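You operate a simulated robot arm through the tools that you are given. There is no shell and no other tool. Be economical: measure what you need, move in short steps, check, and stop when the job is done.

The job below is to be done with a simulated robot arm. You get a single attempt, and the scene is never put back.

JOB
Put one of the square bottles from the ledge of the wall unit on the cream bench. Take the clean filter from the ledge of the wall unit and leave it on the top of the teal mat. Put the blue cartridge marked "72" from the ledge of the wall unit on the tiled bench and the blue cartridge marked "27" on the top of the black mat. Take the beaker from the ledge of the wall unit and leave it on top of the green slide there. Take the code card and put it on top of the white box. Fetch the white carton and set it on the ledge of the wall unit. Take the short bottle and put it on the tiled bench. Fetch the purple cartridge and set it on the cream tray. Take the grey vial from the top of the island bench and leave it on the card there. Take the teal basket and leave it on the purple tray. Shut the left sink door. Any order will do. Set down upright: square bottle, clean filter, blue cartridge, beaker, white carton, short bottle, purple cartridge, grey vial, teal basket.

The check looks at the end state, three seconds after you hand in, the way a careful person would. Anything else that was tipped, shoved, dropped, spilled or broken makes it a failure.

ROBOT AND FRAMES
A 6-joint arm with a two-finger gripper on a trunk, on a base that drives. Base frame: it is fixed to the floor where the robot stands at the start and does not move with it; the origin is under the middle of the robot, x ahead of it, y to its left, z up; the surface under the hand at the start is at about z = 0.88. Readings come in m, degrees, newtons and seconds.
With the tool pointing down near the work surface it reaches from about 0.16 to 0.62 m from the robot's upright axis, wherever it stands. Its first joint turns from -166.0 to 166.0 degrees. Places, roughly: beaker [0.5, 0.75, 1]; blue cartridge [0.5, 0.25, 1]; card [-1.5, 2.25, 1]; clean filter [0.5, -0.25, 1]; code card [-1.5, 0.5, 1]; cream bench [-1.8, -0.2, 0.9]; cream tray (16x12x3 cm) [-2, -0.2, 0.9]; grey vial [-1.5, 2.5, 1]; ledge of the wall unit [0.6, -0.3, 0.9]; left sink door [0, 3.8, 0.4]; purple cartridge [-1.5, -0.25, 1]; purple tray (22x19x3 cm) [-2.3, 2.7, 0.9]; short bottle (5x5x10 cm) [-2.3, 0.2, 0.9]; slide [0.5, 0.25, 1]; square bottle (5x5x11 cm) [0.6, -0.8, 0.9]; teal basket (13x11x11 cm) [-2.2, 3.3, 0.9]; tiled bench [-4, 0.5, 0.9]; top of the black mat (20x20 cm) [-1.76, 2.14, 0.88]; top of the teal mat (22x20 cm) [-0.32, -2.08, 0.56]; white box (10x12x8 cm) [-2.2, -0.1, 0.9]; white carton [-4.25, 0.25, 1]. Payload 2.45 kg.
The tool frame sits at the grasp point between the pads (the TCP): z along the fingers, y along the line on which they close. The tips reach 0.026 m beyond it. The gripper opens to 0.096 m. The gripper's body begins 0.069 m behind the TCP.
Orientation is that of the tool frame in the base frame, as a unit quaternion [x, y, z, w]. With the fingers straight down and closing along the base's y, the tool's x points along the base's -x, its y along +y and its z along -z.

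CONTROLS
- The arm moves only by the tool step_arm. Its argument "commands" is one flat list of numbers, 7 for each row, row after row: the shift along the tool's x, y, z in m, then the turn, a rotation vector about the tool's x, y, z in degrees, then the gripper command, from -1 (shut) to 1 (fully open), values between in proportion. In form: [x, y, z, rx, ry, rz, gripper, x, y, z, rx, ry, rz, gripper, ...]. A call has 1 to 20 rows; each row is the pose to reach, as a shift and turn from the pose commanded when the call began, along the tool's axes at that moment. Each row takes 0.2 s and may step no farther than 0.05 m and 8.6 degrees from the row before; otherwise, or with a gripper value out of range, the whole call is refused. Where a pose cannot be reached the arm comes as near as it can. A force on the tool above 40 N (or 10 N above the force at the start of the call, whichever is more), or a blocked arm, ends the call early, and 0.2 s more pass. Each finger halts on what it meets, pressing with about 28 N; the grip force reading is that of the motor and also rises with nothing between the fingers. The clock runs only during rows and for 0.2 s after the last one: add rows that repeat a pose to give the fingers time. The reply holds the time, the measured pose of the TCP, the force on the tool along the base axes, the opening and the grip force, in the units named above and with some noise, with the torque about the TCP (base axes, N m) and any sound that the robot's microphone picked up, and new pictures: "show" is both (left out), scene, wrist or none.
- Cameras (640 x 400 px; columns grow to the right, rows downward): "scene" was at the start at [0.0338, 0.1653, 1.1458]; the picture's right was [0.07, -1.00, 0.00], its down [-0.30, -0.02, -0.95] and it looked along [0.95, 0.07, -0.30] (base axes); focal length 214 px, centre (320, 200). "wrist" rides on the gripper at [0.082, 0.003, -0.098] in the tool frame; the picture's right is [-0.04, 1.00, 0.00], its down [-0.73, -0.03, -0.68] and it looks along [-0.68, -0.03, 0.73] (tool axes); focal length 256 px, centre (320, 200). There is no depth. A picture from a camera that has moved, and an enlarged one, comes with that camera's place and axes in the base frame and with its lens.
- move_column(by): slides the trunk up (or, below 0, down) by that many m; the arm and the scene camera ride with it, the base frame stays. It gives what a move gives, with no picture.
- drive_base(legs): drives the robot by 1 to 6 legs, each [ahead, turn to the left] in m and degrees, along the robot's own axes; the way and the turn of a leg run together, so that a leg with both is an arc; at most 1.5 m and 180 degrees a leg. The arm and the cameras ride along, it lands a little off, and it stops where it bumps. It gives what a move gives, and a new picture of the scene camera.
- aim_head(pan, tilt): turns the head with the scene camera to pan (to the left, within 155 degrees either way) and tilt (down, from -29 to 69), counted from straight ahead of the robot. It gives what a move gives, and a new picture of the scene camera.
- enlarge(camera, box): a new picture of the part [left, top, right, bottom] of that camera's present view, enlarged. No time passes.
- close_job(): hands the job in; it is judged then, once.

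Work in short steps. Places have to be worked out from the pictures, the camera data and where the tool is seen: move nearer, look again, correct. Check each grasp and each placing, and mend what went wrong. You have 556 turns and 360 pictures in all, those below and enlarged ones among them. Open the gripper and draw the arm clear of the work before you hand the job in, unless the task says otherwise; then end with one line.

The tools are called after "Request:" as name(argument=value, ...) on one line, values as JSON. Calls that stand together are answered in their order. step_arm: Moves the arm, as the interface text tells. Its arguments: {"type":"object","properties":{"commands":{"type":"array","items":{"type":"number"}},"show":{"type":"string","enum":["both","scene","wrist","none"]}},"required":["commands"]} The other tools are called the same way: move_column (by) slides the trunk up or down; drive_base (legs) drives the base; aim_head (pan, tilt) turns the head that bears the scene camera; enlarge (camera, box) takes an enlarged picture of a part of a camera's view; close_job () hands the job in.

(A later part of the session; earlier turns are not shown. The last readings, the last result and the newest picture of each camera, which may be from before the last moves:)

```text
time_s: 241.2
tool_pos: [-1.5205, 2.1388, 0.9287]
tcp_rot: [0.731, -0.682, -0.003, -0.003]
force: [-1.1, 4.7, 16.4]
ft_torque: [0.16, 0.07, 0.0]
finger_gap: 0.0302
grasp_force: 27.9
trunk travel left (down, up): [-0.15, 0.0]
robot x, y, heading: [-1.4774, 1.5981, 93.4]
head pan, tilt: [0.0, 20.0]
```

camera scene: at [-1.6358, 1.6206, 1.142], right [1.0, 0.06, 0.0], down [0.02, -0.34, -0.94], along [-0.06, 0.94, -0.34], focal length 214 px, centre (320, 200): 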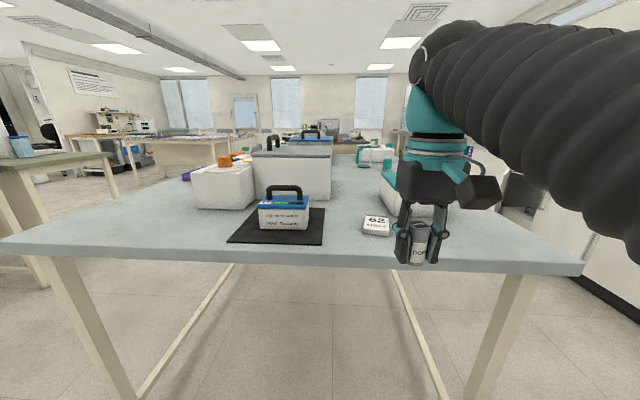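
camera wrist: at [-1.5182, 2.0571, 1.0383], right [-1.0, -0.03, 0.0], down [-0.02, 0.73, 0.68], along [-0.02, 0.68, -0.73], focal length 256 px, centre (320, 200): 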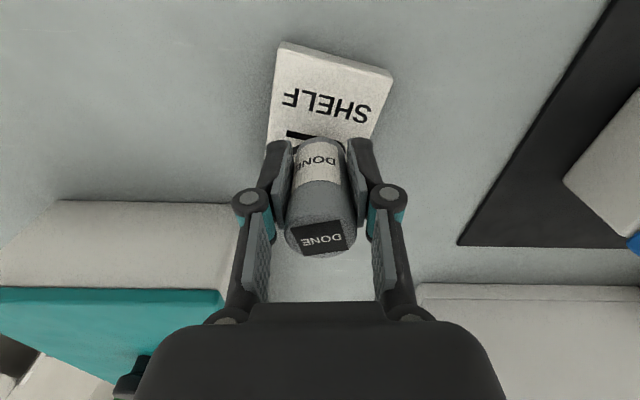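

Request:
step_arm(commands=[0, 0, -0.002, 0, 0, 0, -1, 0, 0, -0.002, 0, 0, 0, 0, 0, 0, -0.002, 0, 0, 0, 0.4, 0, 0, -0.002, 0, 0, 0, 0.4, 0.03, 0, -0.004, 0, 0, 0, 0.4, 0.07, 0, -0.015, 0, 0, 0, 0.4, 0.11, 0, -0.025, 0, 0, 0, 0.4, 0.15, 0, -0.035, 0, 0, 0, 1, 0.19, 0, -0.04, 0, 0, 0, 1, 0.23, 0, -0.045, 0, 0, 0, 1], show="both")

```text
time_s: 243.4
tool_pos: [-1.5025, 1.9103, 0.9706]
tcp_rot: [0.732, -0.682, -0.001, -0.001]
force: [0.4, 0.6, -0.3]
ft_torque: [-0.05, -0.03, -0.05]
finger_gap: 0.096
grasp_force: 0.0
trunk travel left (down, up): [-0.15, 0.0]
robot x, y, heading: [-1.4778, 1.5978, 93.4]
head pan, tilt: [0.0, 20.0]
camera scene: at [-1.6358, 1.621, 1.142], right [1.0, 0.06, 0.0], down [0.02, -0.34, -0.94], along [-0.06, 0.94, -0.34], focal length 214 px, centre (320, 200)
camera wrist: at [-1.5006, 1.8278, 1.0704], right [-1.0, -0.03, 0.0], down [-0.02, 0.73, 0.68], along [-0.02, 0.68, -0.73], focal length 256 px, centre (320, 200)
```

scene: 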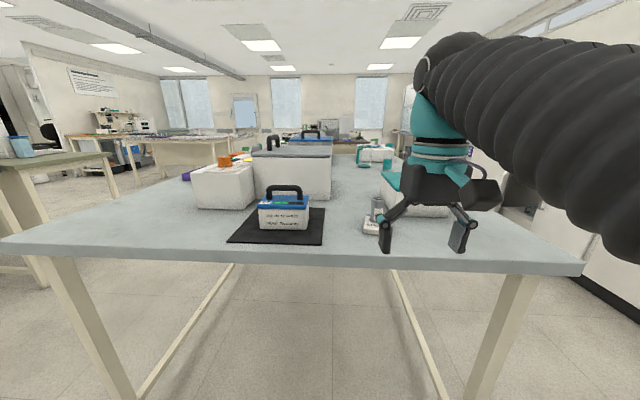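
wrist: 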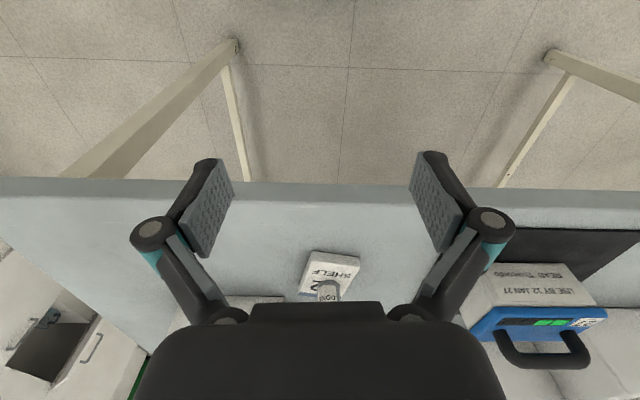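

Vial stands on the card. Next is the teal basket, so I'll look at the left side of the island bench.

Request:
aim_head(pan=45, tilt=15)

Request:
aim_head(pan=90, tilt=15)

```text
time_s: 244.5
tool_pos: [-1.5039, 1.909, 0.9702]
tcp_rot: [0.731, -0.682, -0.002, -0.001]
force: [1.2, 1.0, 0.4]
ft_torque: [0.02, 0.01, 0.02]
finger_gap: 0.0958
grasp_force: 0.1
trunk travel left (down, up): [-0.15, 0.0]
robot x, y, heading: [-1.4771, 1.5997, 93.4]
head pan, tilt: [45.0, 15.0]
camera scene: at [-1.7, 1.5895, 1.1502], right [0.66, 0.75, 0.0], down [0.19, -0.17, -0.97], along [-0.72, 0.64, -0.26], focal length 214 px, centre (320, 200)
```

scene: 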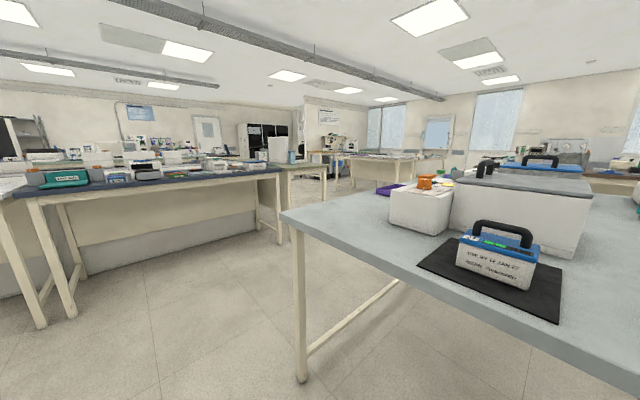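

```text
time_s: 245.6
tool_pos: [-1.5028, 1.9102, 0.9708]
tcp_rot: [0.732, -0.682, -0.002, -0.002]
force: [-0.5, -1.2, -0.7]
ft_torque: [0.0, 0.01, -0.01]
finger_gap: 0.0961
grasp_force: 0.0
trunk travel left (down, up): [-0.15, 0.0]
robot x, y, heading: [-1.4747, 1.5994, 93.4]
head pan, tilt: [90.0, 15.0]
camera scene: at [-1.7233, 1.5219, 1.1502], right [-0.06, 1.0, 0.0], down [0.26, 0.02, -0.97], along [-0.96, -0.06, -0.26], focal length 214 px, centre (320, 200)
```

scene: 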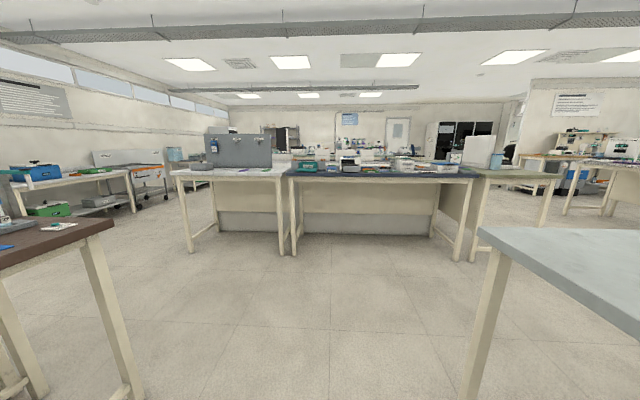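

Corridor on the left is clear. Drive around to the left side of the island bench.

Request:
drive_base(legs=[[0, 92.8], [1.38, 0], [0, -96.5], [1.5, 0], [0, -90]])

Request:
aim_head(pan=0, tilt=25)

```text
time_s: 271.4
tool_pos: [-2.5069, 2.9304, 0.9719]
tcp_rot: [0.012, 1.0, -0.001, 0.002]
force: [0.6, -0.1, 0.8]
ft_torque: [-0.02, -0.04, -0.02]
finger_gap: 0.0962
grasp_force: 0.1
trunk travel left (down, up): [-0.15, 0.0]
robot x, y, heading: [-2.8178, 2.9341, -2.2]
head pan, tilt: [90.0, 15.0]
camera scene: at [-2.8711, 3.1881, 1.1502], right [1.0, -0.03, 0.0], down [-0.01, -0.26, -0.97], along [0.03, 0.97, -0.26], focal length 214 px, centre (320, 200)
```

scene: 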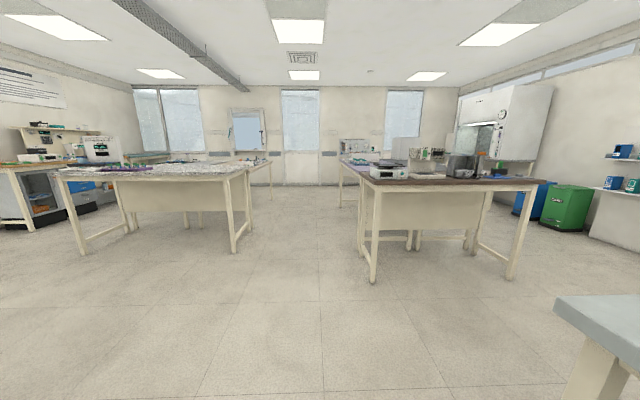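

```text
time_s: 273.0
tool_pos: [-2.5064, 2.9306, 0.9712]
tcp_rot: [0.012, 1.0, 0.0, 0.002]
force: [0.0, -0.1, 1.4]
ft_torque: [0.0, -0.01, -0.01]
finger_gap: 0.0962
grasp_force: 0.0
trunk travel left (down, up): [-0.15, 0.0]
robot x, y, heading: [-2.8188, 2.9345, -1.9]
head pan, tilt: [0.0, 25.0]
camera scene: at [-2.7821, 3.0918, 1.1339], right [-0.03, -1.0, 0.0], down [-0.42, 0.01, -0.91], along [0.91, -0.03, -0.42], focal length 214 px, centre (320, 200)
```

scene: 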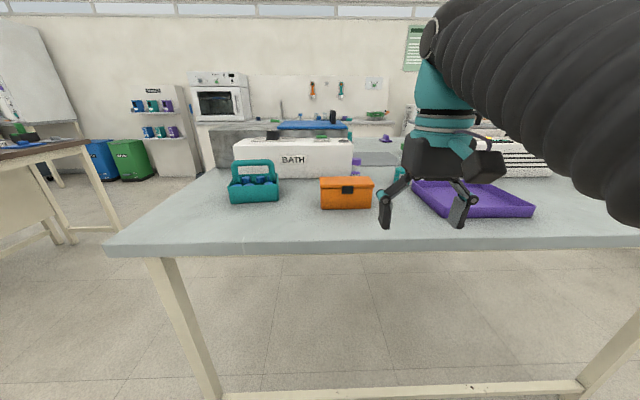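

Request:
enlarge(camera="scene", box=[210, 140, 390, 250])

Request:
enlarge(camera="scene", box=[370, 150, 550, 260])

```text
3.56 times, centred on (300, 195) of scene
camera zoom: at [-2.7821, 3.0918, 1.1339], right [-0.03, -1.0, 0.0], down [-0.42, 0.01, -0.91], along [0.91, -0.03, -0.42], focal length 763 px, centre (391, 218)
```

zoom: 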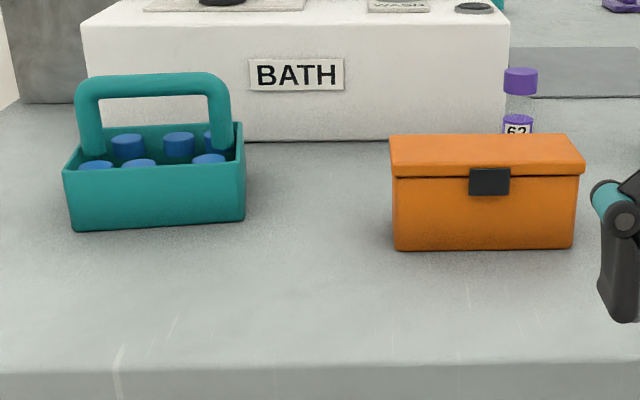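

```text
3.56 times, centred on (460, 205) of scene
camera zoom: at [-2.7821, 3.0918, 1.1339], right [-0.03, -1.0, 0.0], down [-0.42, 0.01, -0.91], along [0.91, -0.03, -0.42], focal length 763 px, centre (-178, 182)
```

zoom: 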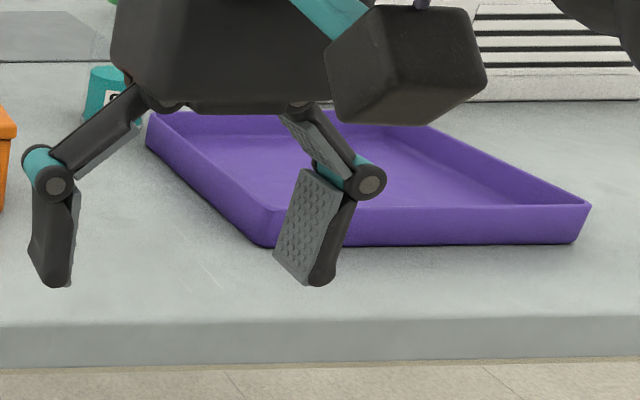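

Basket centre ≈ (-2.184,3.26), handle bar at z≈0.975 along y. Tray centre ≈ (-2.25,2.675). Reposition nearer to the basket.

Request:
drive_base(legs=[[0, 54.5], [0.245, 0], [0, -52.6]])

Request:
step_arm(commands=[0, 0, 0, 0, 0, 8.3, 1, 0, 0, 0, 0, 0, 16.6, 1, 0, 0, 0, 0, 0, 24.9, 1, 0, 0, 0, 0, 0, 33.2, 1, 0, 0, 0, 0, 0, 41.5, 1, 0, 0, 0, 0, 0, 49.8, 1, 0, 0, 0, 0, 0, 58, 1, 0, 0, 0, 0, 0, 66, 1, 0, 0, 0, 0, 0, 74.4, 1, 0, 0, 0, 0, 0, 82.6, 1], show="wrist")

```text
time_s: 279.5
tool_pos: [-2.3533, 3.1143, 0.9716]
tcp_rot: [0.016, 1.0, 0.0, 0.003]
force: [0.9, -0.7, 0.7]
ft_torque: [-0.01, 0.0, 0.03]
finger_gap: 0.0961
grasp_force: 0.1
trunk travel left (down, up): [-0.15, 0.0]
robot x, y, heading: [-2.6689, 3.1214, -2.1]
head pan, tilt: [0.0, 25.0]
camera scene: at [-2.6281, 3.2786, 1.1339], right [-0.04, -1.0, 0.0], down [-0.42, 0.02, -0.91], along [0.91, -0.04, -0.42], focal length 214 px, centre (320, 200)
```

scene: 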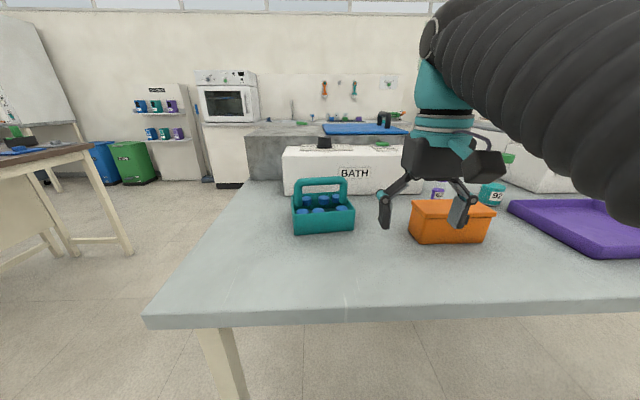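

```text
time_s: 281.7
tool_pos: [-2.354, 3.1154, 0.9713]
tcp_rot: [0.673, 0.74, 0.002, 0.002]
force: [-0.7, -1.2, 0.0]
ft_torque: [0.01, 0.0, 0.0]
finger_gap: 0.0959
grasp_force: 0.1
trunk travel left (down, up): [-0.15, 0.0]
robot x, y, heading: [-2.6655, 3.1224, -2.4]
head pan, tilt: [0.0, 25.0]
camera wrist: at [-2.359, 3.1978, 1.0708], right [1.0, 0.05, 0.01], down [0.04, -0.73, 0.68], along [0.04, -0.68, -0.73], focal length 256 px, centre (320, 200)
```

wrist: 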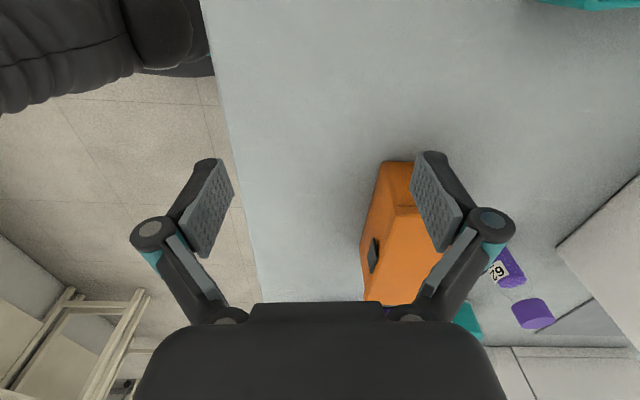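

Move along the front of the basket to its left end, then in beside it.

Request:
step_arm(commands=[0.044, 0.001, 0, 0, 0, 0, 1, 0.088, 0.002, 0, 0, 0, 0, 1, 0.132, 0.003, 0, 0, 0, 0, 1, 0.176, 0.004, 0, 0, 0, 0, 1, 0.22, 0.005, 0, 0, 0, 0, 1, 0.263, 0.005, 0.002, 0, 0, 0, 1, 0.259, 0.05, 0.003, 0, 0, 0, 1, 0.255, 0.095, 0.004, 0, 0, 0, 1], show="wrist")

```text
time_s: 283.5
tool_pos: [-2.2852, 3.3785, 0.9681]
tcp_rot: [0.672, 0.74, 0.001, 0.003]
force: [-0.9, -1.4, 0.4]
ft_torque: [0.03, -0.05, -0.01]
finger_gap: 0.096
grasp_force: 0.1
trunk travel left (down, up): [-0.15, 0.0]
robot x, y, heading: [-2.6653, 3.1258, -2.3]
head pan, tilt: [0.0, 25.0]
camera wrist: at [-2.2895, 3.46, 1.0682], right [1.0, 0.06, 0.01], down [0.04, -0.73, 0.68], along [0.04, -0.68, -0.73], focal length 256 px, centre (320, 200)
```

wrist: 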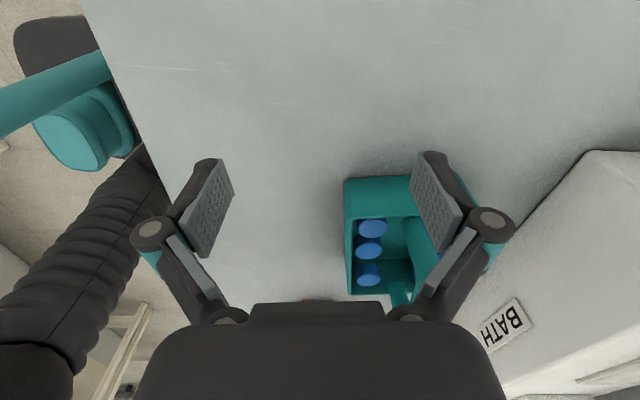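

Request:
step_arm(commands=[-0.004, 0.045, 0, 0, 0, 0, 1, -0.009, 0.09, 0, 0, 0, 0, 1, -0.0095, 0.1, 0, 0, 0, 0, 1], show="both")

```text
time_s: 284.3
tool_pos: [-2.1849, 3.3788, 0.968]
tcp_rot: [0.672, 0.741, 0.0, 0.003]
force: [-0.1, -0.1, 0.9]
ft_torque: [0.01, -0.01, 0.01]
finger_gap: 0.0961
grasp_force: 0.0
trunk travel left (down, up): [-0.15, 0.0]
robot x, y, heading: [-2.6708, 3.1248, -2.1]
head pan, tilt: [0.0, 25.0]
camera scene: at [-2.6282, 3.2788, 1.1339], right [-0.04, -1.0, 0.0], down [-0.42, 0.02, -0.91], along [0.91, -0.04, -0.42], focal length 214 px, centre (320, 200)
camera wrist: at [-2.1904, 3.4605, 1.0676], right [1.0, 0.06, 0.01], down [0.04, -0.73, 0.68], along [0.04, -0.68, -0.73], focal length 256 px, centre (320, 200)
```

scene: 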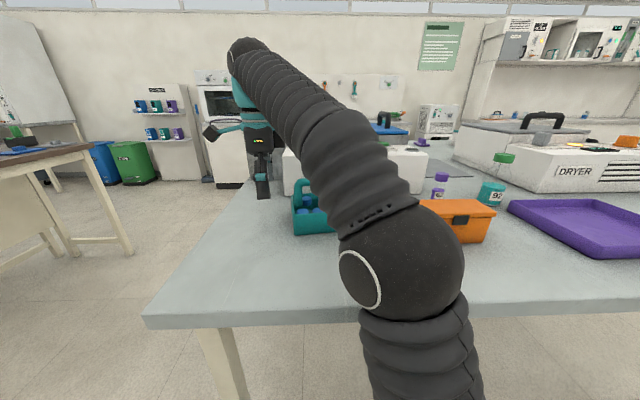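
wrist: 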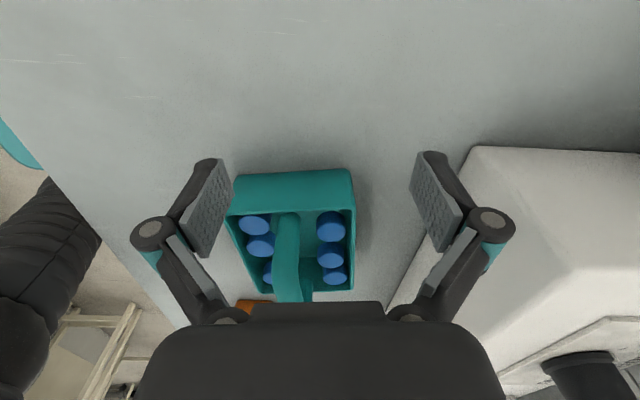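

Handle is about 2 cm left of centre in this view. Shift, then slide in partway and check.

Request:
step_arm(commands=[0, -0.02, 0, 0, 0, 0, 1, -0.035, -0.02, 0, 0, 0, 0, 1], show="wrist")

```text
time_s: 284.9
tool_pos: [-2.1998, 3.341, 0.9653]
tcp_rot: [0.672, 0.741, 0.001, 0.002]
force: [0.3, 1.0, 0.3]
ft_torque: [-0.03, 0.02, 0.01]
finger_gap: 0.0958
grasp_force: 0.1
trunk travel left (down, up): [-0.15, 0.0]
robot x, y, heading: [-2.6691, 3.1219, -2.3]
head pan, tilt: [0.0, 25.0]
camera wrist: at [-2.205, 3.4239, 1.0658], right [1.0, 0.06, 0.0], down [0.04, -0.73, 0.68], along [0.04, -0.68, -0.73], focal length 256 px, centre (320, 200)
```

wrist: 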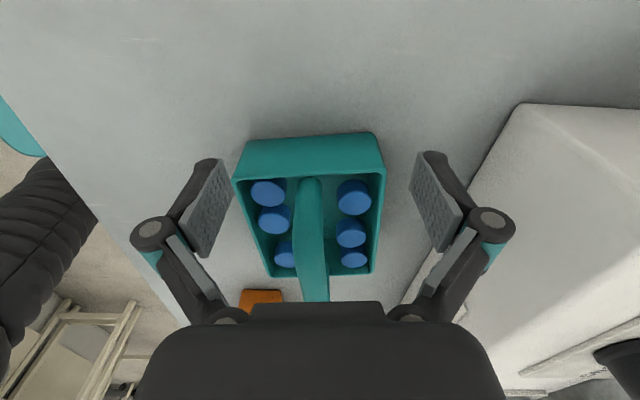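

Request:
step_arm(commands=[-0.005, -0.005, 0, 0, 0, 0, 0.4, -0.035, -0.005, 0, 0, 0, 0, 0.3, -0.06, -0.005, 0.0, 0, 0, 0, 0.2, -0.08, -0.006, 0.0, 0, 0, 0, 0.2], show="wrist")

```text
time_s: 285.9
tool_pos: [-2.1982, 3.2607, 0.9676]
tcp_rot: [0.672, 0.74, 0.001, 0.003]
force: [-0.4, 0.9, 0.0]
ft_torque: [-0.04, 0.01, 0.0]
finger_gap: 0.0574
grasp_force: 0.1
trunk travel left (down, up): [-0.15, 0.0]
robot x, y, heading: [-2.6664, 3.1223, -2.4]
head pan, tilt: [0.0, 25.0]
camera wrist: at [-2.2035, 3.3429, 1.0682], right [1.0, 0.06, 0.01], down [0.04, -0.73, 0.68], along [0.04, -0.68, -0.73], focal length 256 px, centre (320, 200)
```

wrist: 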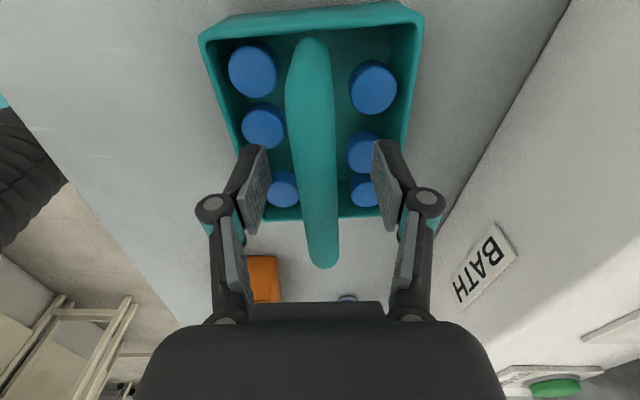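

Centred on the handle. Lower slightly and close.

Request:
step_arm(commands=[0, 0, 0.006, 0, 0, 0, 0.2, 0, 0, 0.006, 0, 0, 0, -0.5, 0, 0, 0.006, 0, 0, 0, -1, 0, 0, 0.006, 0, 0, 0, -1, 0, 0, 0.006, 0, 0, 0, -1], show="wrist")

```text
time_s: 287.1
tool_pos: [-2.1992, 3.2616, 0.961]
tcp_rot: [0.672, 0.74, 0.001, 0.003]
force: [0.0, -0.1, -2.5]
ft_torque: [0.05, 0.02, -0.02]
finger_gap: 0.018
grasp_force: 27.9
trunk travel left (down, up): [-0.15, 0.0]
robot x, y, heading: [-2.6651, 3.1207, -2.3]
head pan, tilt: [0.0, 25.0]
camera wrist: at [-2.2033, 3.3436, 1.0613], right [1.0, 0.06, 0.0], down [0.04, -0.73, 0.68], along [0.04, -0.68, -0.73], focal length 256 px, centre (320, 200)
```

wrist: 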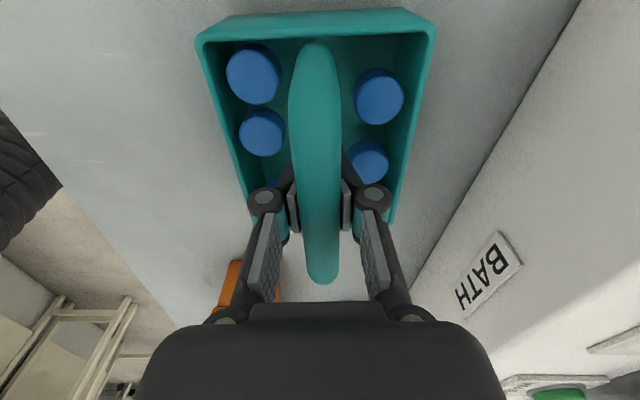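

Handle gripped. Lift gently and pull back to the table edge.

Request:
step_arm(commands=[0, 0, -0.01, 0, 0, 0, -1, 0, 0, -0.016, 0, 0, 0, -1, 0, -0.035, -0.022, 0, 0, 0, -1, 0, -0.075, -0.028, 0, 0, 0, -1, -0.01, -0.115, -0.034, 0, 0, 0, -1, -0.02, -0.15, -0.036, 0, 0, 0, -1, -0.03, -0.185, -0.036, 0, 0, 0, -1], show="both")

```text
time_s: 288.7
tool_pos: [-2.3809, 3.2133, 0.9943]
tcp_rot: [0.673, 0.74, 0.001, 0.002]
force: [0.2, -0.5, -3.7]
ft_torque: [-0.04, 0.04, 0.03]
finger_gap: 0.0175
grasp_force: 28.5
trunk travel left (down, up): [-0.15, 0.0]
robot x, y, heading: [-2.6683, 3.1198, -2.6]
head pan, tilt: [0.0, 25.0]
camera scene: at [-2.6275, 3.2789, 1.1339], right [-0.04, -1.0, 0.0], down [-0.42, 0.02, -0.91], along [0.91, -0.04, -0.42], focal length 214 px, centre (320, 200)
camera wrist: at [-2.3867, 3.2959, 1.0947], right [1.0, 0.06, 0.0], down [0.04, -0.73, 0.68], along [0.04, -0.68, -0.73], focal length 256 px, centre (320, 200)
```

scene: 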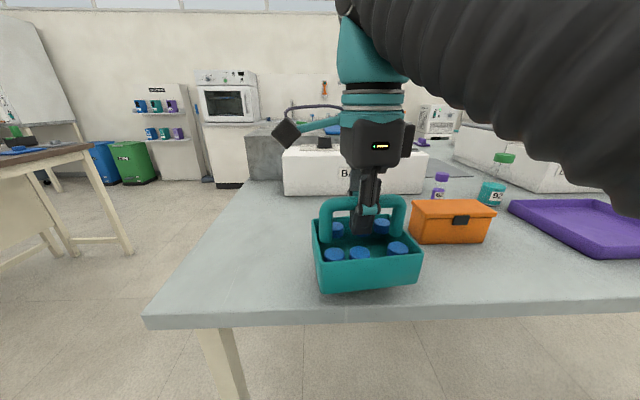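
wrist: 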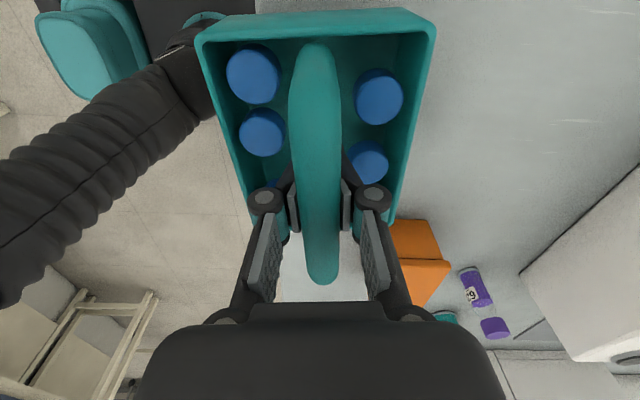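

Carry the basket over to the tray position: back out, shift 0.45 m along the bench, and come in again.

Request:
drive_base(legs=[[-0.25, 0], [0, -87.4], [0.45, 0], [0, 90], [0.19, 0]])

```text
time_s: 301.6
tool_pos: [-2.4404, 2.793, 0.9954]
tcp_rot: [0.649, 0.761, 0.001, 0.002]
force: [0.4, 0.1, -3.5]
ft_torque: [-0.02, 0.03, 0.01]
finger_gap: 0.0175
grasp_force: 28.2
trunk travel left (down, up): [-0.15, 0.0]
robot x, y, heading: [-2.7186, 2.6868, 1.3]
head pan, tilt: [0.0, 25.0]
camera scene: at [-2.6896, 2.8438, 1.1339], right [0.02, -1.0, 0.0], down [-0.42, -0.01, -0.91], along [0.91, 0.02, -0.42], focal length 214 px, centre (320, 200)
```

scene: 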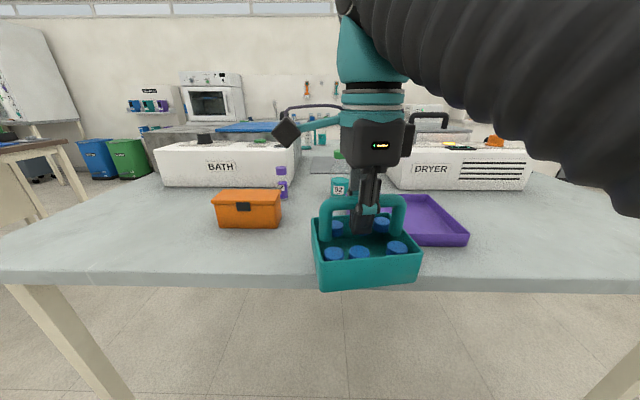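

Move the basket a little left first so it won't cross the tray rim low, then come closer.

Request:
step_arm(commands=[0.035, 0.005, 0, 0, 0, 3, -1, 0.066, 0.01, 0, 0, 0, 9, -1, 0.066, 0.01, 0, 0, 0, 9, -1], show="none")

Request:
drive_base(legs=[[0.05, 0]])

```text
time_s: 302.4
tool_pos: [-2.4373, 2.8588, 0.9962]
tcp_rot: [0.707, 0.707, 0.002, 0.002]
force: [0.2, -0.7, -3.1]
ft_torque: [0.01, 0.01, -0.04]
finger_gap: 0.0175
grasp_force: 28.3
trunk travel left (down, up): [-0.15, 0.0]
robot x, y, heading: [-2.7119, 2.6822, 1.3]
head pan, tilt: [0.0, 25.0]
```

```text
time_s: 303.3
tool_pos: [-2.3888, 2.8604, 0.9954]
tcp_rot: [0.707, 0.707, 0.002, 0.002]
force: [0.2, 1.1, -3.2]
ft_torque: [0.03, -0.02, 0.02]
finger_gap: 0.0174
grasp_force: 28.1
trunk travel left (down, up): [-0.15, 0.0]
robot x, y, heading: [-2.6718, 2.6867, 1.6]
head pan, tilt: [0.0, 25.0]
camera scene: at [-2.6406, 2.8449, 1.1339], right [0.02, -1.0, 0.0], down [-0.42, -0.01, -0.91], along [0.91, 0.02, -0.42], focal length 214 px, centre (320, 200)
```

scene: 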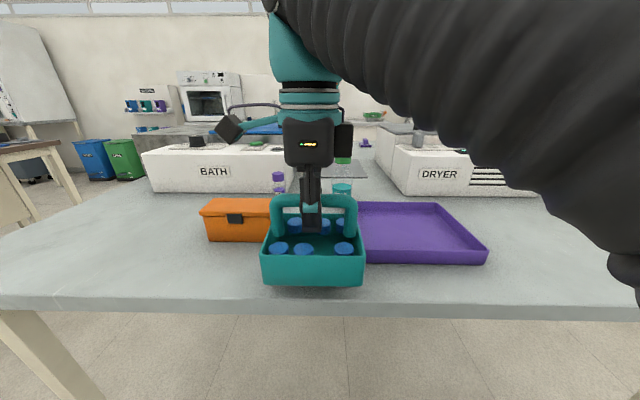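

Request:
step_arm(commands=[-0.003, 0.03, -0.006, 0, 0, 0, -1, -0.005, 0.06, -0.012, 0, 0, 0, -1, -0.01, 0.075, -0.016, 0, 0, 0, -1, -0.01, 0.075, -0.018, 0, 0, 0, -1], show="scene")

```text
time_s: 304.3
tool_pos: [-2.3151, 2.849, 1.0135]
tcp_rot: [0.707, 0.708, 0.003, 0.003]
force: [-0.3, 0.1, -3.0]
ft_torque: [0.01, -0.01, -0.01]
finger_gap: 0.0171
grasp_force: 28.0
trunk travel left (down, up): [-0.15, 0.0]
robot x, y, heading: [-2.6689, 2.6914, 1.0]
head pan, tilt: [0.0, 25.0]
camera scene: at [-2.6406, 2.8449, 1.1339], right [0.02, -1.0, 0.0], down [-0.42, -0.01, -0.91], along [0.91, 0.02, -0.42], focal length 214 px, centre (320, 200)
```

scene: 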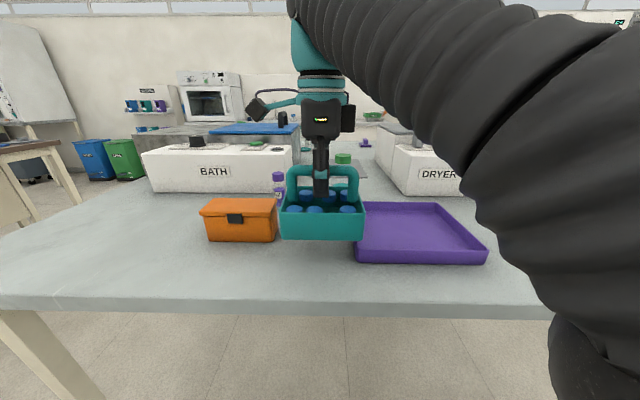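

Request:
step_arm(commands=[-0.043, 0.012, 0, 0, 0, 0, -1, -0.086, 0.026, 0, 0, 0, 0, -1, -0.129, 0.042, 0.002, 0, 0, 0, -1, -0.172, 0.06, 0.006, 0, 0, 0, -1, -0.172, 0.06, 0.006, 0, 0, 0, -1], show="both")

```text
time_s: 305.5
tool_pos: [-2.2565, 2.6799, 1.0097]
tcp_rot: [0.707, 0.707, 0.002, 0.002]
force: [-0.2, -0.6, -3.2]
ft_torque: [0.02, 0.02, -0.01]
finger_gap: 0.0174
grasp_force: 27.9
trunk travel left (down, up): [-0.15, 0.0]
robot x, y, heading: [-2.6708, 2.6848, 1.0]
head pan, tilt: [0.0, 25.0]
camera scene: at [-2.6406, 2.8448, 1.1339], right [0.02, -1.0, 0.0], down [-0.42, -0.01, -0.91], along [0.91, 0.02, -0.42], focal length 214 px, centre (320, 200)
camera wrist: at [-2.2534, 2.7618, 1.1091], right [1.0, -0.04, 0.01], down [-0.03, -0.73, 0.68], along [-0.02, -0.68, -0.73], focal length 256 px, centre (320, 200)
```

scene: 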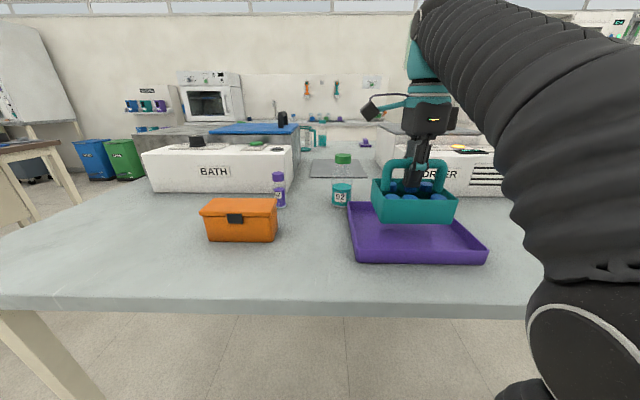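
wrist: 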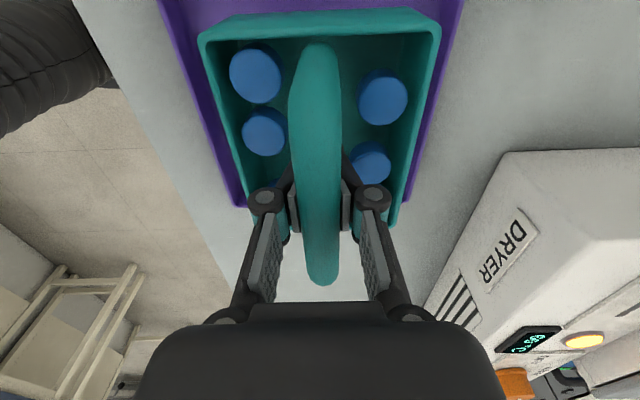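

Centred over the tray. Descend.

Request:
step_arm(commands=[0, -0.003, 0.015, 0, 0, 0, -1, 0, -0.003, 0.028, 0, 0, 0, -1, 0, -0.003, 0.035, 0, 0, 0, -1], show="scene")

Request:
enlarge(camera="scene", box=[330, 140, 510, 270])

```text
time_s: 306.3
tool_pos: [-2.2568, 2.6805, 0.9735]
tcp_rot: [0.706, 0.708, 0.002, 0.001]
force: [0.0, -0.1, -3.2]
ft_torque: [0.01, 0.01, 0.01]
finger_gap: 0.0174
grasp_force: 27.9
trunk travel left (down, up): [-0.15, 0.0]
robot x, y, heading: [-2.6687, 2.6871, 1.3]
head pan, tilt: [0.0, 25.0]
camera scene: at [-2.6405, 2.8448, 1.1339], right [0.02, -1.0, 0.0], down [-0.42, -0.01, -0.91], along [0.91, 0.02, -0.42], focal length 214 px, centre (320, 200)
```

scene: 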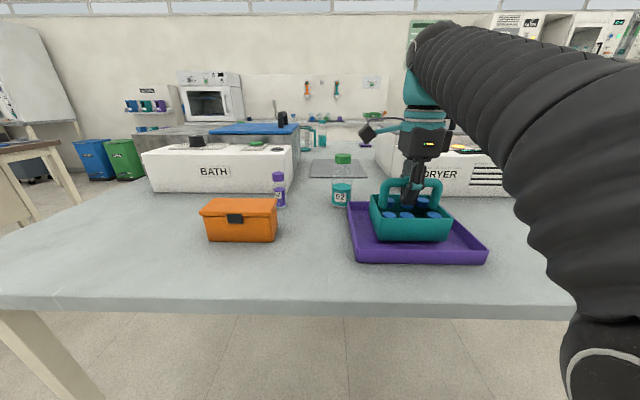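

```text
3.08 times, centred on (420, 205) of scene
camera zoom: at [-2.6405, 2.8448, 1.1339], right [0.02, -1.0, 0.0], down [-0.42, -0.01, -0.91], along [0.91, 0.02, -0.42], focal length 660 px, centre (12, 185)
```

zoom: 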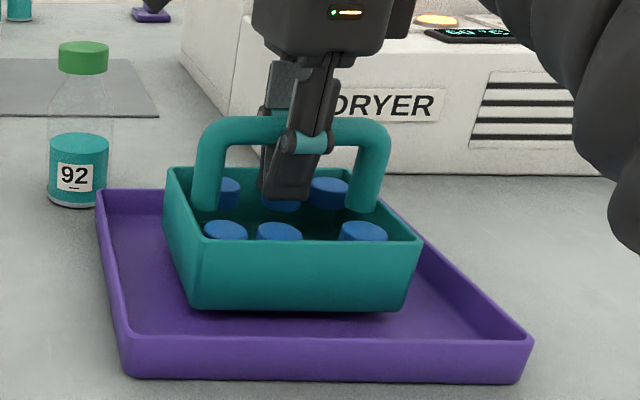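

Request:
step_arm(commands=[0, 0, 0.003, 0, 0, 0, -1, 0, 0, 0.006, 0, 0, 0, -1, 0, 0, 0.008, 0, 0, 0, -1, 0, 0, 0.01, 0, 0, 0, -1], show="none")

```text
time_s: 307.3
tool_pos: [-2.2576, 2.6785, 0.9653]
tcp_rot: [0.707, 0.707, 0.002, 0.002]
force: [-0.2, 0.4, -3.7]
ft_torque: [0.04, 0.02, -0.02]
finger_gap: 0.0174
grasp_force: 28.1
trunk travel left (down, up): [-0.15, 0.0]
robot x, y, heading: [-2.6709, 2.6883, 1.1]
head pan, tilt: [0.0, 25.0]
```

Request:
step_arm(commands=[0, 0, 0.002, 0, 0, 0, -1, 0, 0, 0.003, 0, 0, 0, -1, 0, 0, 0.004, 0, 0, 0, -1], show="none")

```text
time_s: 308.1
tool_pos: [-2.2566, 2.6785, 0.9593]
tcp_rot: [0.706, 0.708, 0.002, 0.001]
force: [1.7, 1.1, 6.7]
ft_torque: [-0.01, 0.05, 0.0]
finger_gap: 0.0163
grasp_force: 28.7
trunk travel left (down, up): [-0.15, 0.0]
robot x, y, heading: [-2.669, 2.6875, 1.4]
head pan, tilt: [0.0, 25.0]
```

Touchdown. Open, rise a little to clear the basket rim, and slide out along the handle.

Request:
step_arm(commands=[0, 0, -0.001, 0, 0, 0, -0.4, 0, 0, -0.001, 0, 0, 0, 0.2, 0, 0, -0.008, 0, 0, 0, 0.2, 0, 0, -0.018, 0, 0, 0, 0.2, 0.03, 0, -0.02, 0, 0, 0, 0.2, 0.065, 0, -0.022, 0, 0, 0, 0.2, 0.1, 0, -0.025, 0, 0, 0, 0.2, 0.12, -0.01, -0.025, 0, 0, 0, 0.5], show="both")

```text
time_s: 309.9
tool_pos: [-2.2684, 2.7987, 0.9855]
tcp_rot: [0.707, 0.707, 0.001, 0.001]
force: [0.5, -0.4, -0.3]
ft_torque: [0.01, -0.01, -0.04]
finger_gap: 0.0722
grasp_force: 0.0
trunk travel left (down, up): [-0.15, 0.0]
robot x, y, heading: [-2.6699, 2.687, 0.9]
head pan, tilt: [0.0, 25.0]
camera scene: at [-2.6406, 2.8447, 1.1339], right [0.02, -1.0, 0.0], down [-0.42, -0.01, -0.91], along [0.91, 0.02, -0.42], focal length 214 px, centre (320, 200)
camera wrist: at [-2.2658, 2.8814, 1.0849], right [1.0, -0.04, 0.0], down [-0.03, -0.73, 0.68], along [-0.02, -0.68, -0.73], focal length 256 px, centre (320, 200)
```

scene: 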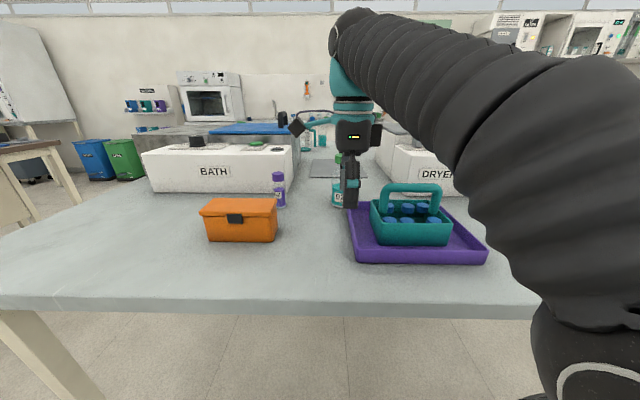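
wrist: 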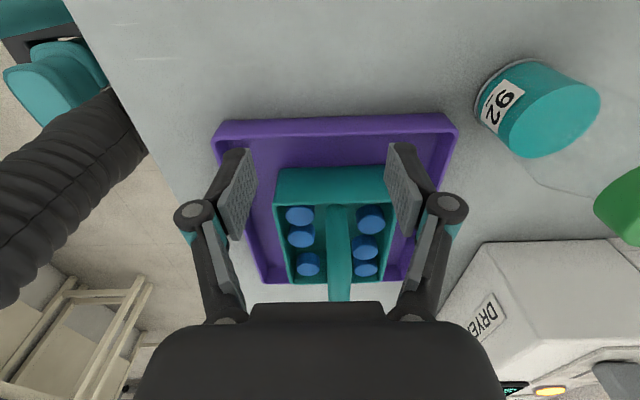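

Basket sits in the tray. Retract, then drive north-about to the sink.

Request:
step_arm(commands=[0, -0.045, 0, 0, 0, 0, 0.5, 0, -0.09, 0, 0, 0, 0, 1, -0.04, -0.115, 0, 0, 0, 0, 1, -0.085, -0.12, 0, 0, 0, 0, 1], show="none")

Request:
drive_base(legs=[[-0.2, 0], [0, 89], [1.32, 0], [0, -90], [1.4, 0]])

```text
time_s: 310.9
tool_pos: [-2.3874, 2.7131, 0.9854]
tcp_rot: [0.706, 0.708, 0.002, 0.002]
force: [0.3, 0.5, -0.8]
ft_torque: [0.0, 0.03, -0.04]
finger_gap: 0.0958
grasp_force: 0.0
trunk travel left (down, up): [-0.15, 0.0]
robot x, y, heading: [-2.6701, 2.6874, 1.2]
head pan, tilt: [0.0, 25.0]
```

```text
time_s: 333.1
tool_pos: [-1.2095, 4.0085, 0.9844]
tcp_rot: [0.722, 0.692, 0.001, 0.002]
force: [-0.6, 0.4, -0.3]
ft_torque: [0.02, -0.02, 0.0]
finger_gap: 0.0959
grasp_force: 0.0
trunk travel left (down, up): [-0.15, 0.0]
robot x, y, heading: [-1.4972, 3.9941, -1.2]
head pan, tilt: [0.0, 25.0]
camera scene: at [-1.4558, 4.1504, 1.1339], right [-0.02, -1.0, 0.0], down [-0.42, 0.01, -0.91], along [0.91, -0.02, -0.42], focal length 214 px, centre (320, 200)
```

scene: 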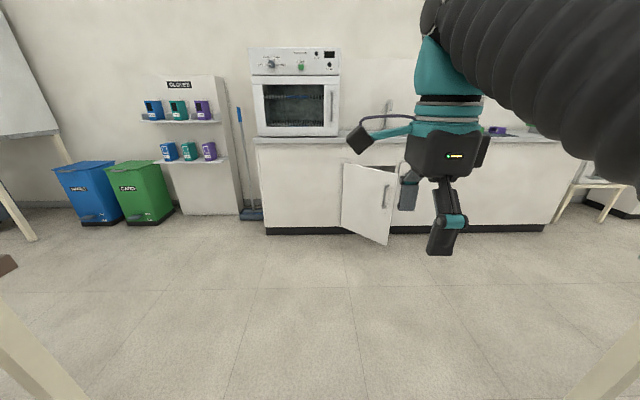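

Request:
enlarge(camera="scene", box=[310, 130, 470, 260])

```text
3.08 times, centred on (390, 195) of scene
camera zoom: at [-1.4558, 4.1504, 1.1339], right [-0.02, -1.0, 0.0], down [-0.42, 0.01, -0.91], along [0.91, -0.02, -0.42], focal length 660 px, centre (105, 215)
```

zoom: 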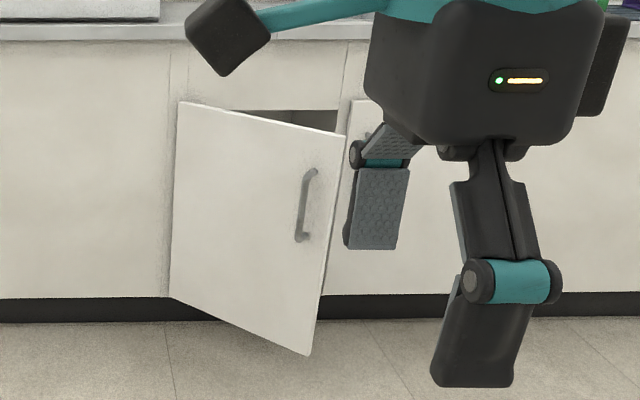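

The left door is open about 40°, hinge near (0.20,3.92), free edge near (-0.08,3.60). I'll go to a standing place in front of it.

Request:
drive_base(legs=[[0.75, 1.2], [0, -55], [0.43, 0], [0, 55]])

Request:
aim_head(pan=0, tilt=45)

```text
time_s: 344.3
tool_pos: [-0.2222, 3.6356, 0.9861]
tcp_rot: [0.72, 0.694, 0.002, 0.003]
force: [-1.3, 0.5, 0.0]
ft_torque: [-0.03, -0.02, -0.01]
finger_gap: 0.0958
grasp_force: 0.0
trunk travel left (down, up): [-0.15, 0.0]
robot x, y, heading: [-0.5047, 3.6213, -1.1]
head pan, tilt: [0.0, 25.0]
camera scene: at [-0.4708, 3.777, 1.1339], right [-0.02, -1.0, 0.0], down [-0.42, 0.01, -0.91], along [0.91, -0.02, -0.42], focal length 214 px, centre (320, 200)
```

scene: 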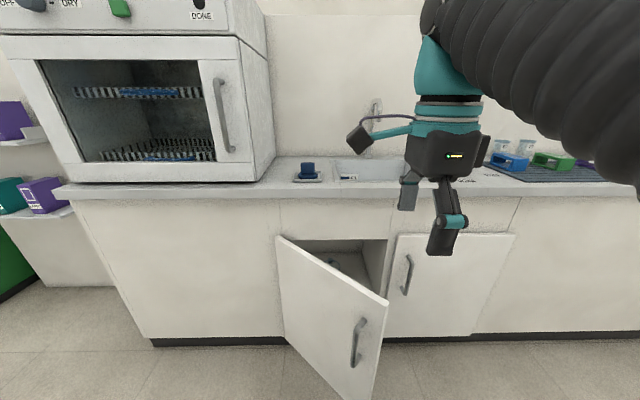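

```text
time_s: 345.1
tool_pos: [-0.2208, 3.636, 0.986]
tcp_rot: [0.72, 0.694, 0.001, 0.003]
force: [-0.1, 0.0, -0.4]
ft_torque: [0.04, -0.02, -0.02]
finger_gap: 0.096
grasp_force: 0.0
trunk travel left (down, up): [-0.15, 0.0]
robot x, y, heading: [-0.5087, 3.6189, -0.9]
head pan, tilt: [0.0, 45.0]
camera scene: at [-0.4816, 3.7771, 1.1034], right [-0.02, -1.0, 0.0], down [-0.71, 0.01, -0.71], along [0.71, -0.01, -0.71], focal length 214 px, centre (320, 200)
```

scene: 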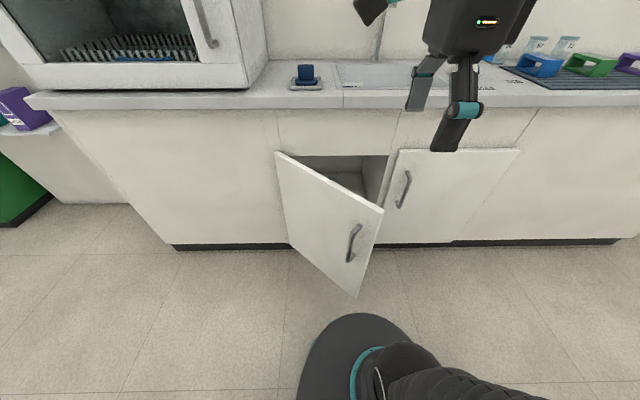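

Lower the trunk and close the fingers, then pitch the tool forward 60° so the fingertips can push the door under the counter edge.

Request:
move_column(by=-0.15)

Request:
step_arm(commands=[0.04, 0, 0, 0, 0, 0, -1, 0.08, 0, 0, -7.5, 0, 0, -1, 0.12, 0, 0, -15, 0, 0, -1, 0.125, 0, 0.02, -22.5, 0, 0, -1, 0.125, 0, 0.05, -30, 0, 0, -1, 0.125, 0, 0.08, -37.5, 0, 0, -1, 0.125, 0, 0.11, -45, 0, 0, -1, 0.125, 0, 0.14, -52.5, 0, 0, -1, 0.125, 0, 0.17, -60, 0, 0, -1, 0.125, 0, 0.19, -60, 0, 0, -1], show="both")

```text
time_s: 346.9
tool_pos: [-0.2218, 3.636, 0.8345]
tcp_rot: [0.72, 0.694, 0.002, 0.002]
force: [0.1, -0.6, -0.5]
ft_torque: [0.02, -0.03, -0.02]
finger_gap: 0.0959
grasp_force: 0.1
trunk travel left (down, up): [0.0, 0.15]
robot x, y, heading: [-0.5067, 3.6188, -0.9]
head pan, tilt: [0.0, 45.0]
```

```text
time_s: 349.1
tool_pos: [-0.19, 3.7244, 0.6688]
tcp_rot: [0.621, 0.604, 0.346, 0.36]
force: [0.0, -0.3, -0.8]
ft_torque: [0.02, 0.02, -0.01]
finger_gap: 0.0
grasp_force: 27.5
out of reach, approached as far as the arm can: row 9, 10
trunk travel left (down, up): [0.0, 0.15]
robot x, y, heading: [-0.5058, 3.62, -0.9]
head pan, tilt: [0.0, 45.0]
camera scene: at [-0.4816, 3.7771, 0.9534], right [-0.02, -1.0, 0.0], down [-0.71, 0.01, -0.71], along [0.71, -0.01, -0.71], focal length 214 px, centre (320, 200)
camera wrist: at [-0.2709, 3.8087, 0.7223], right [0.5, -0.05, 0.87], down [-0.62, -0.71, 0.32], along [0.6, -0.7, -0.39], focal length 256 px, centre (320, 200)
```

scene: 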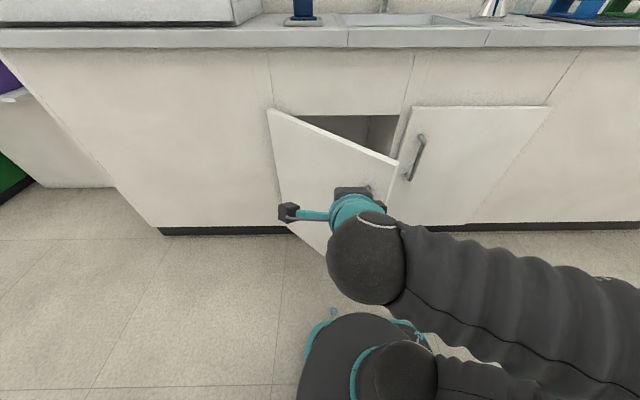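
wrist: 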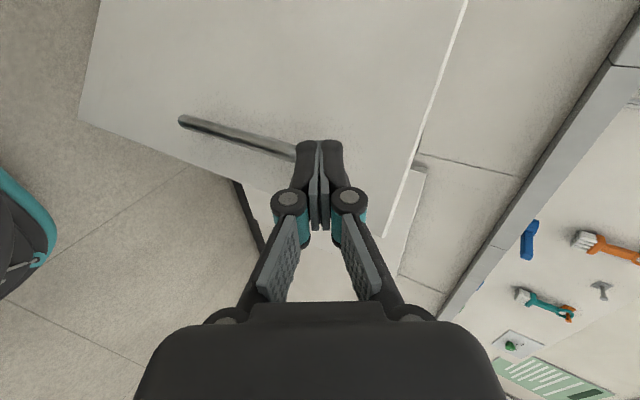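

Pitched well. Advance to just before the door.

Request:
step_arm(commands=[0.001, 0.012, 0.043, 0, 0, 0, -1, 0.003, 0.024, 0.087, 0, 0, 0, -1, 0.004, 0.035, 0.13, 0, 0, 0, -1], show="both")

```text
time_s: 349.9
tool_pos: [-0.0594, 3.723, 0.6372]
tcp_rot: [0.622, 0.602, 0.347, 0.36]
force: [0.1, -0.8, -0.3]
ft_torque: [0.02, -0.04, -0.02]
finger_gap: 0.0
grasp_force: 28.0
trunk travel left (down, up): [0.0, 0.15]
robot x, y, heading: [-0.5048, 3.6196, -0.9]
head pan, tilt: [0.0, 45.0]
camera scene: at [-0.4817, 3.7771, 0.9533], right [-0.02, -1.0, 0.0], down [-0.71, 0.01, -0.71], along [0.71, -0.01, -0.71], focal length 214 px, centre (320, 200)
camera wrist: at [-0.14, 3.8081, 0.69], right [0.5, -0.06, 0.87], down [-0.63, -0.71, 0.32], along [0.6, -0.7, -0.39], focal length 256 px, centre (320, 200)
```

scene: 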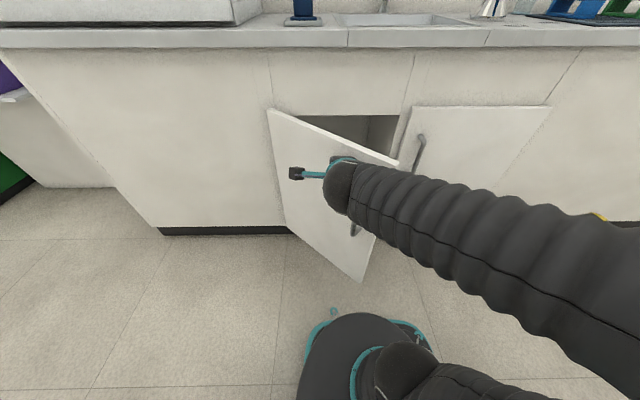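
wrist: 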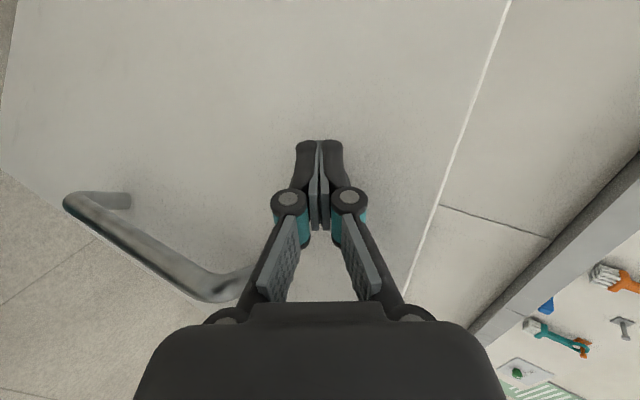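

Push along the door's arc.

Request:
step_arm(commands=[0.001, 0.0175, 0.03, 0, 0, 0, -1, -0.016, 0.03, 0.0524, 0, 0, 0, -1, -0.033, 0.0435, 0.0763, 0, 0, 0, -1, -0.046, 0.06, 0.105, 0, 0, 0, -1, -0.0585, 0.0755, 0.1324, 0, 0, 0, -1, -0.0635, 0.0925, 0.162, 0, 0, 0, -1, -0.0655, 0.1085, 0.1897, 0, 0, 0, -1], show="both")

```text
time_s: 351.5
tool_pos: [0.1439, 3.6536, 0.6345]
tcp_rot: [0.623, 0.601, 0.347, 0.362]
force: [-36.9, -0.5, 9.4]
ft_torque: [0.09, -0.07, 0.4]
finger_gap: 0.0
grasp_force: 27.9
out of reach, approached as far as the arm can: row 1
trunk travel left (down, up): [0.0, 0.15]
robot x, y, heading: [-0.5079, 3.6194, -0.9]
head pan, tilt: [0.0, 45.0]
stopped in row 7: the force on the tool passed its limit at 106 N (the readings are from after the stop); the commanded pose is now the measured one
camera scene: at [-0.4839, 3.7771, 0.9536], right [-0.02, -1.0, 0.0], down [-0.71, 0.01, -0.71], along [0.71, -0.01, -0.71], focal length 214 px, centre (320, 200)
camera wrist: at [0.0616, 3.7389, 0.6875], right [0.5, -0.06, 0.87], down [-0.63, -0.71, 0.31], along [0.6, -0.7, -0.39], focal length 256 px, centre (320, 200)
```

scene: 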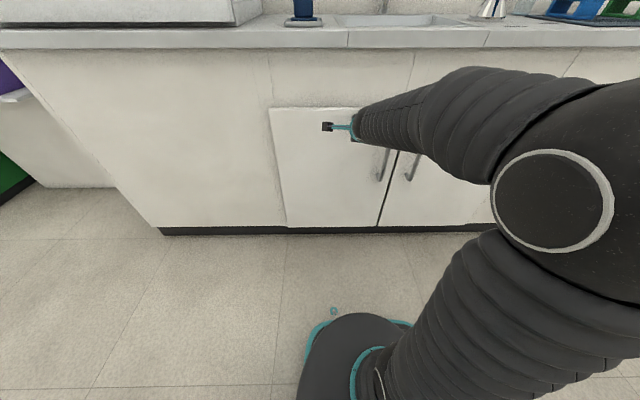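
wrist: 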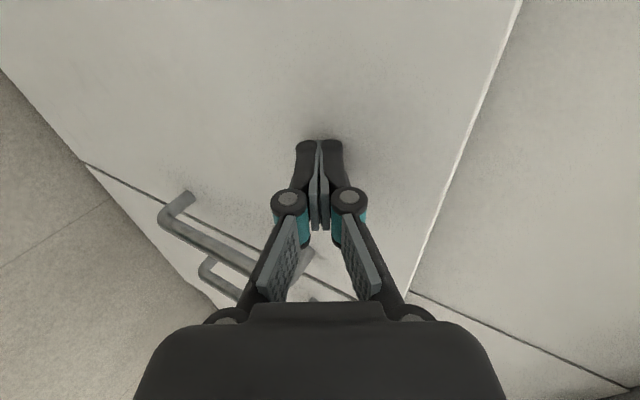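

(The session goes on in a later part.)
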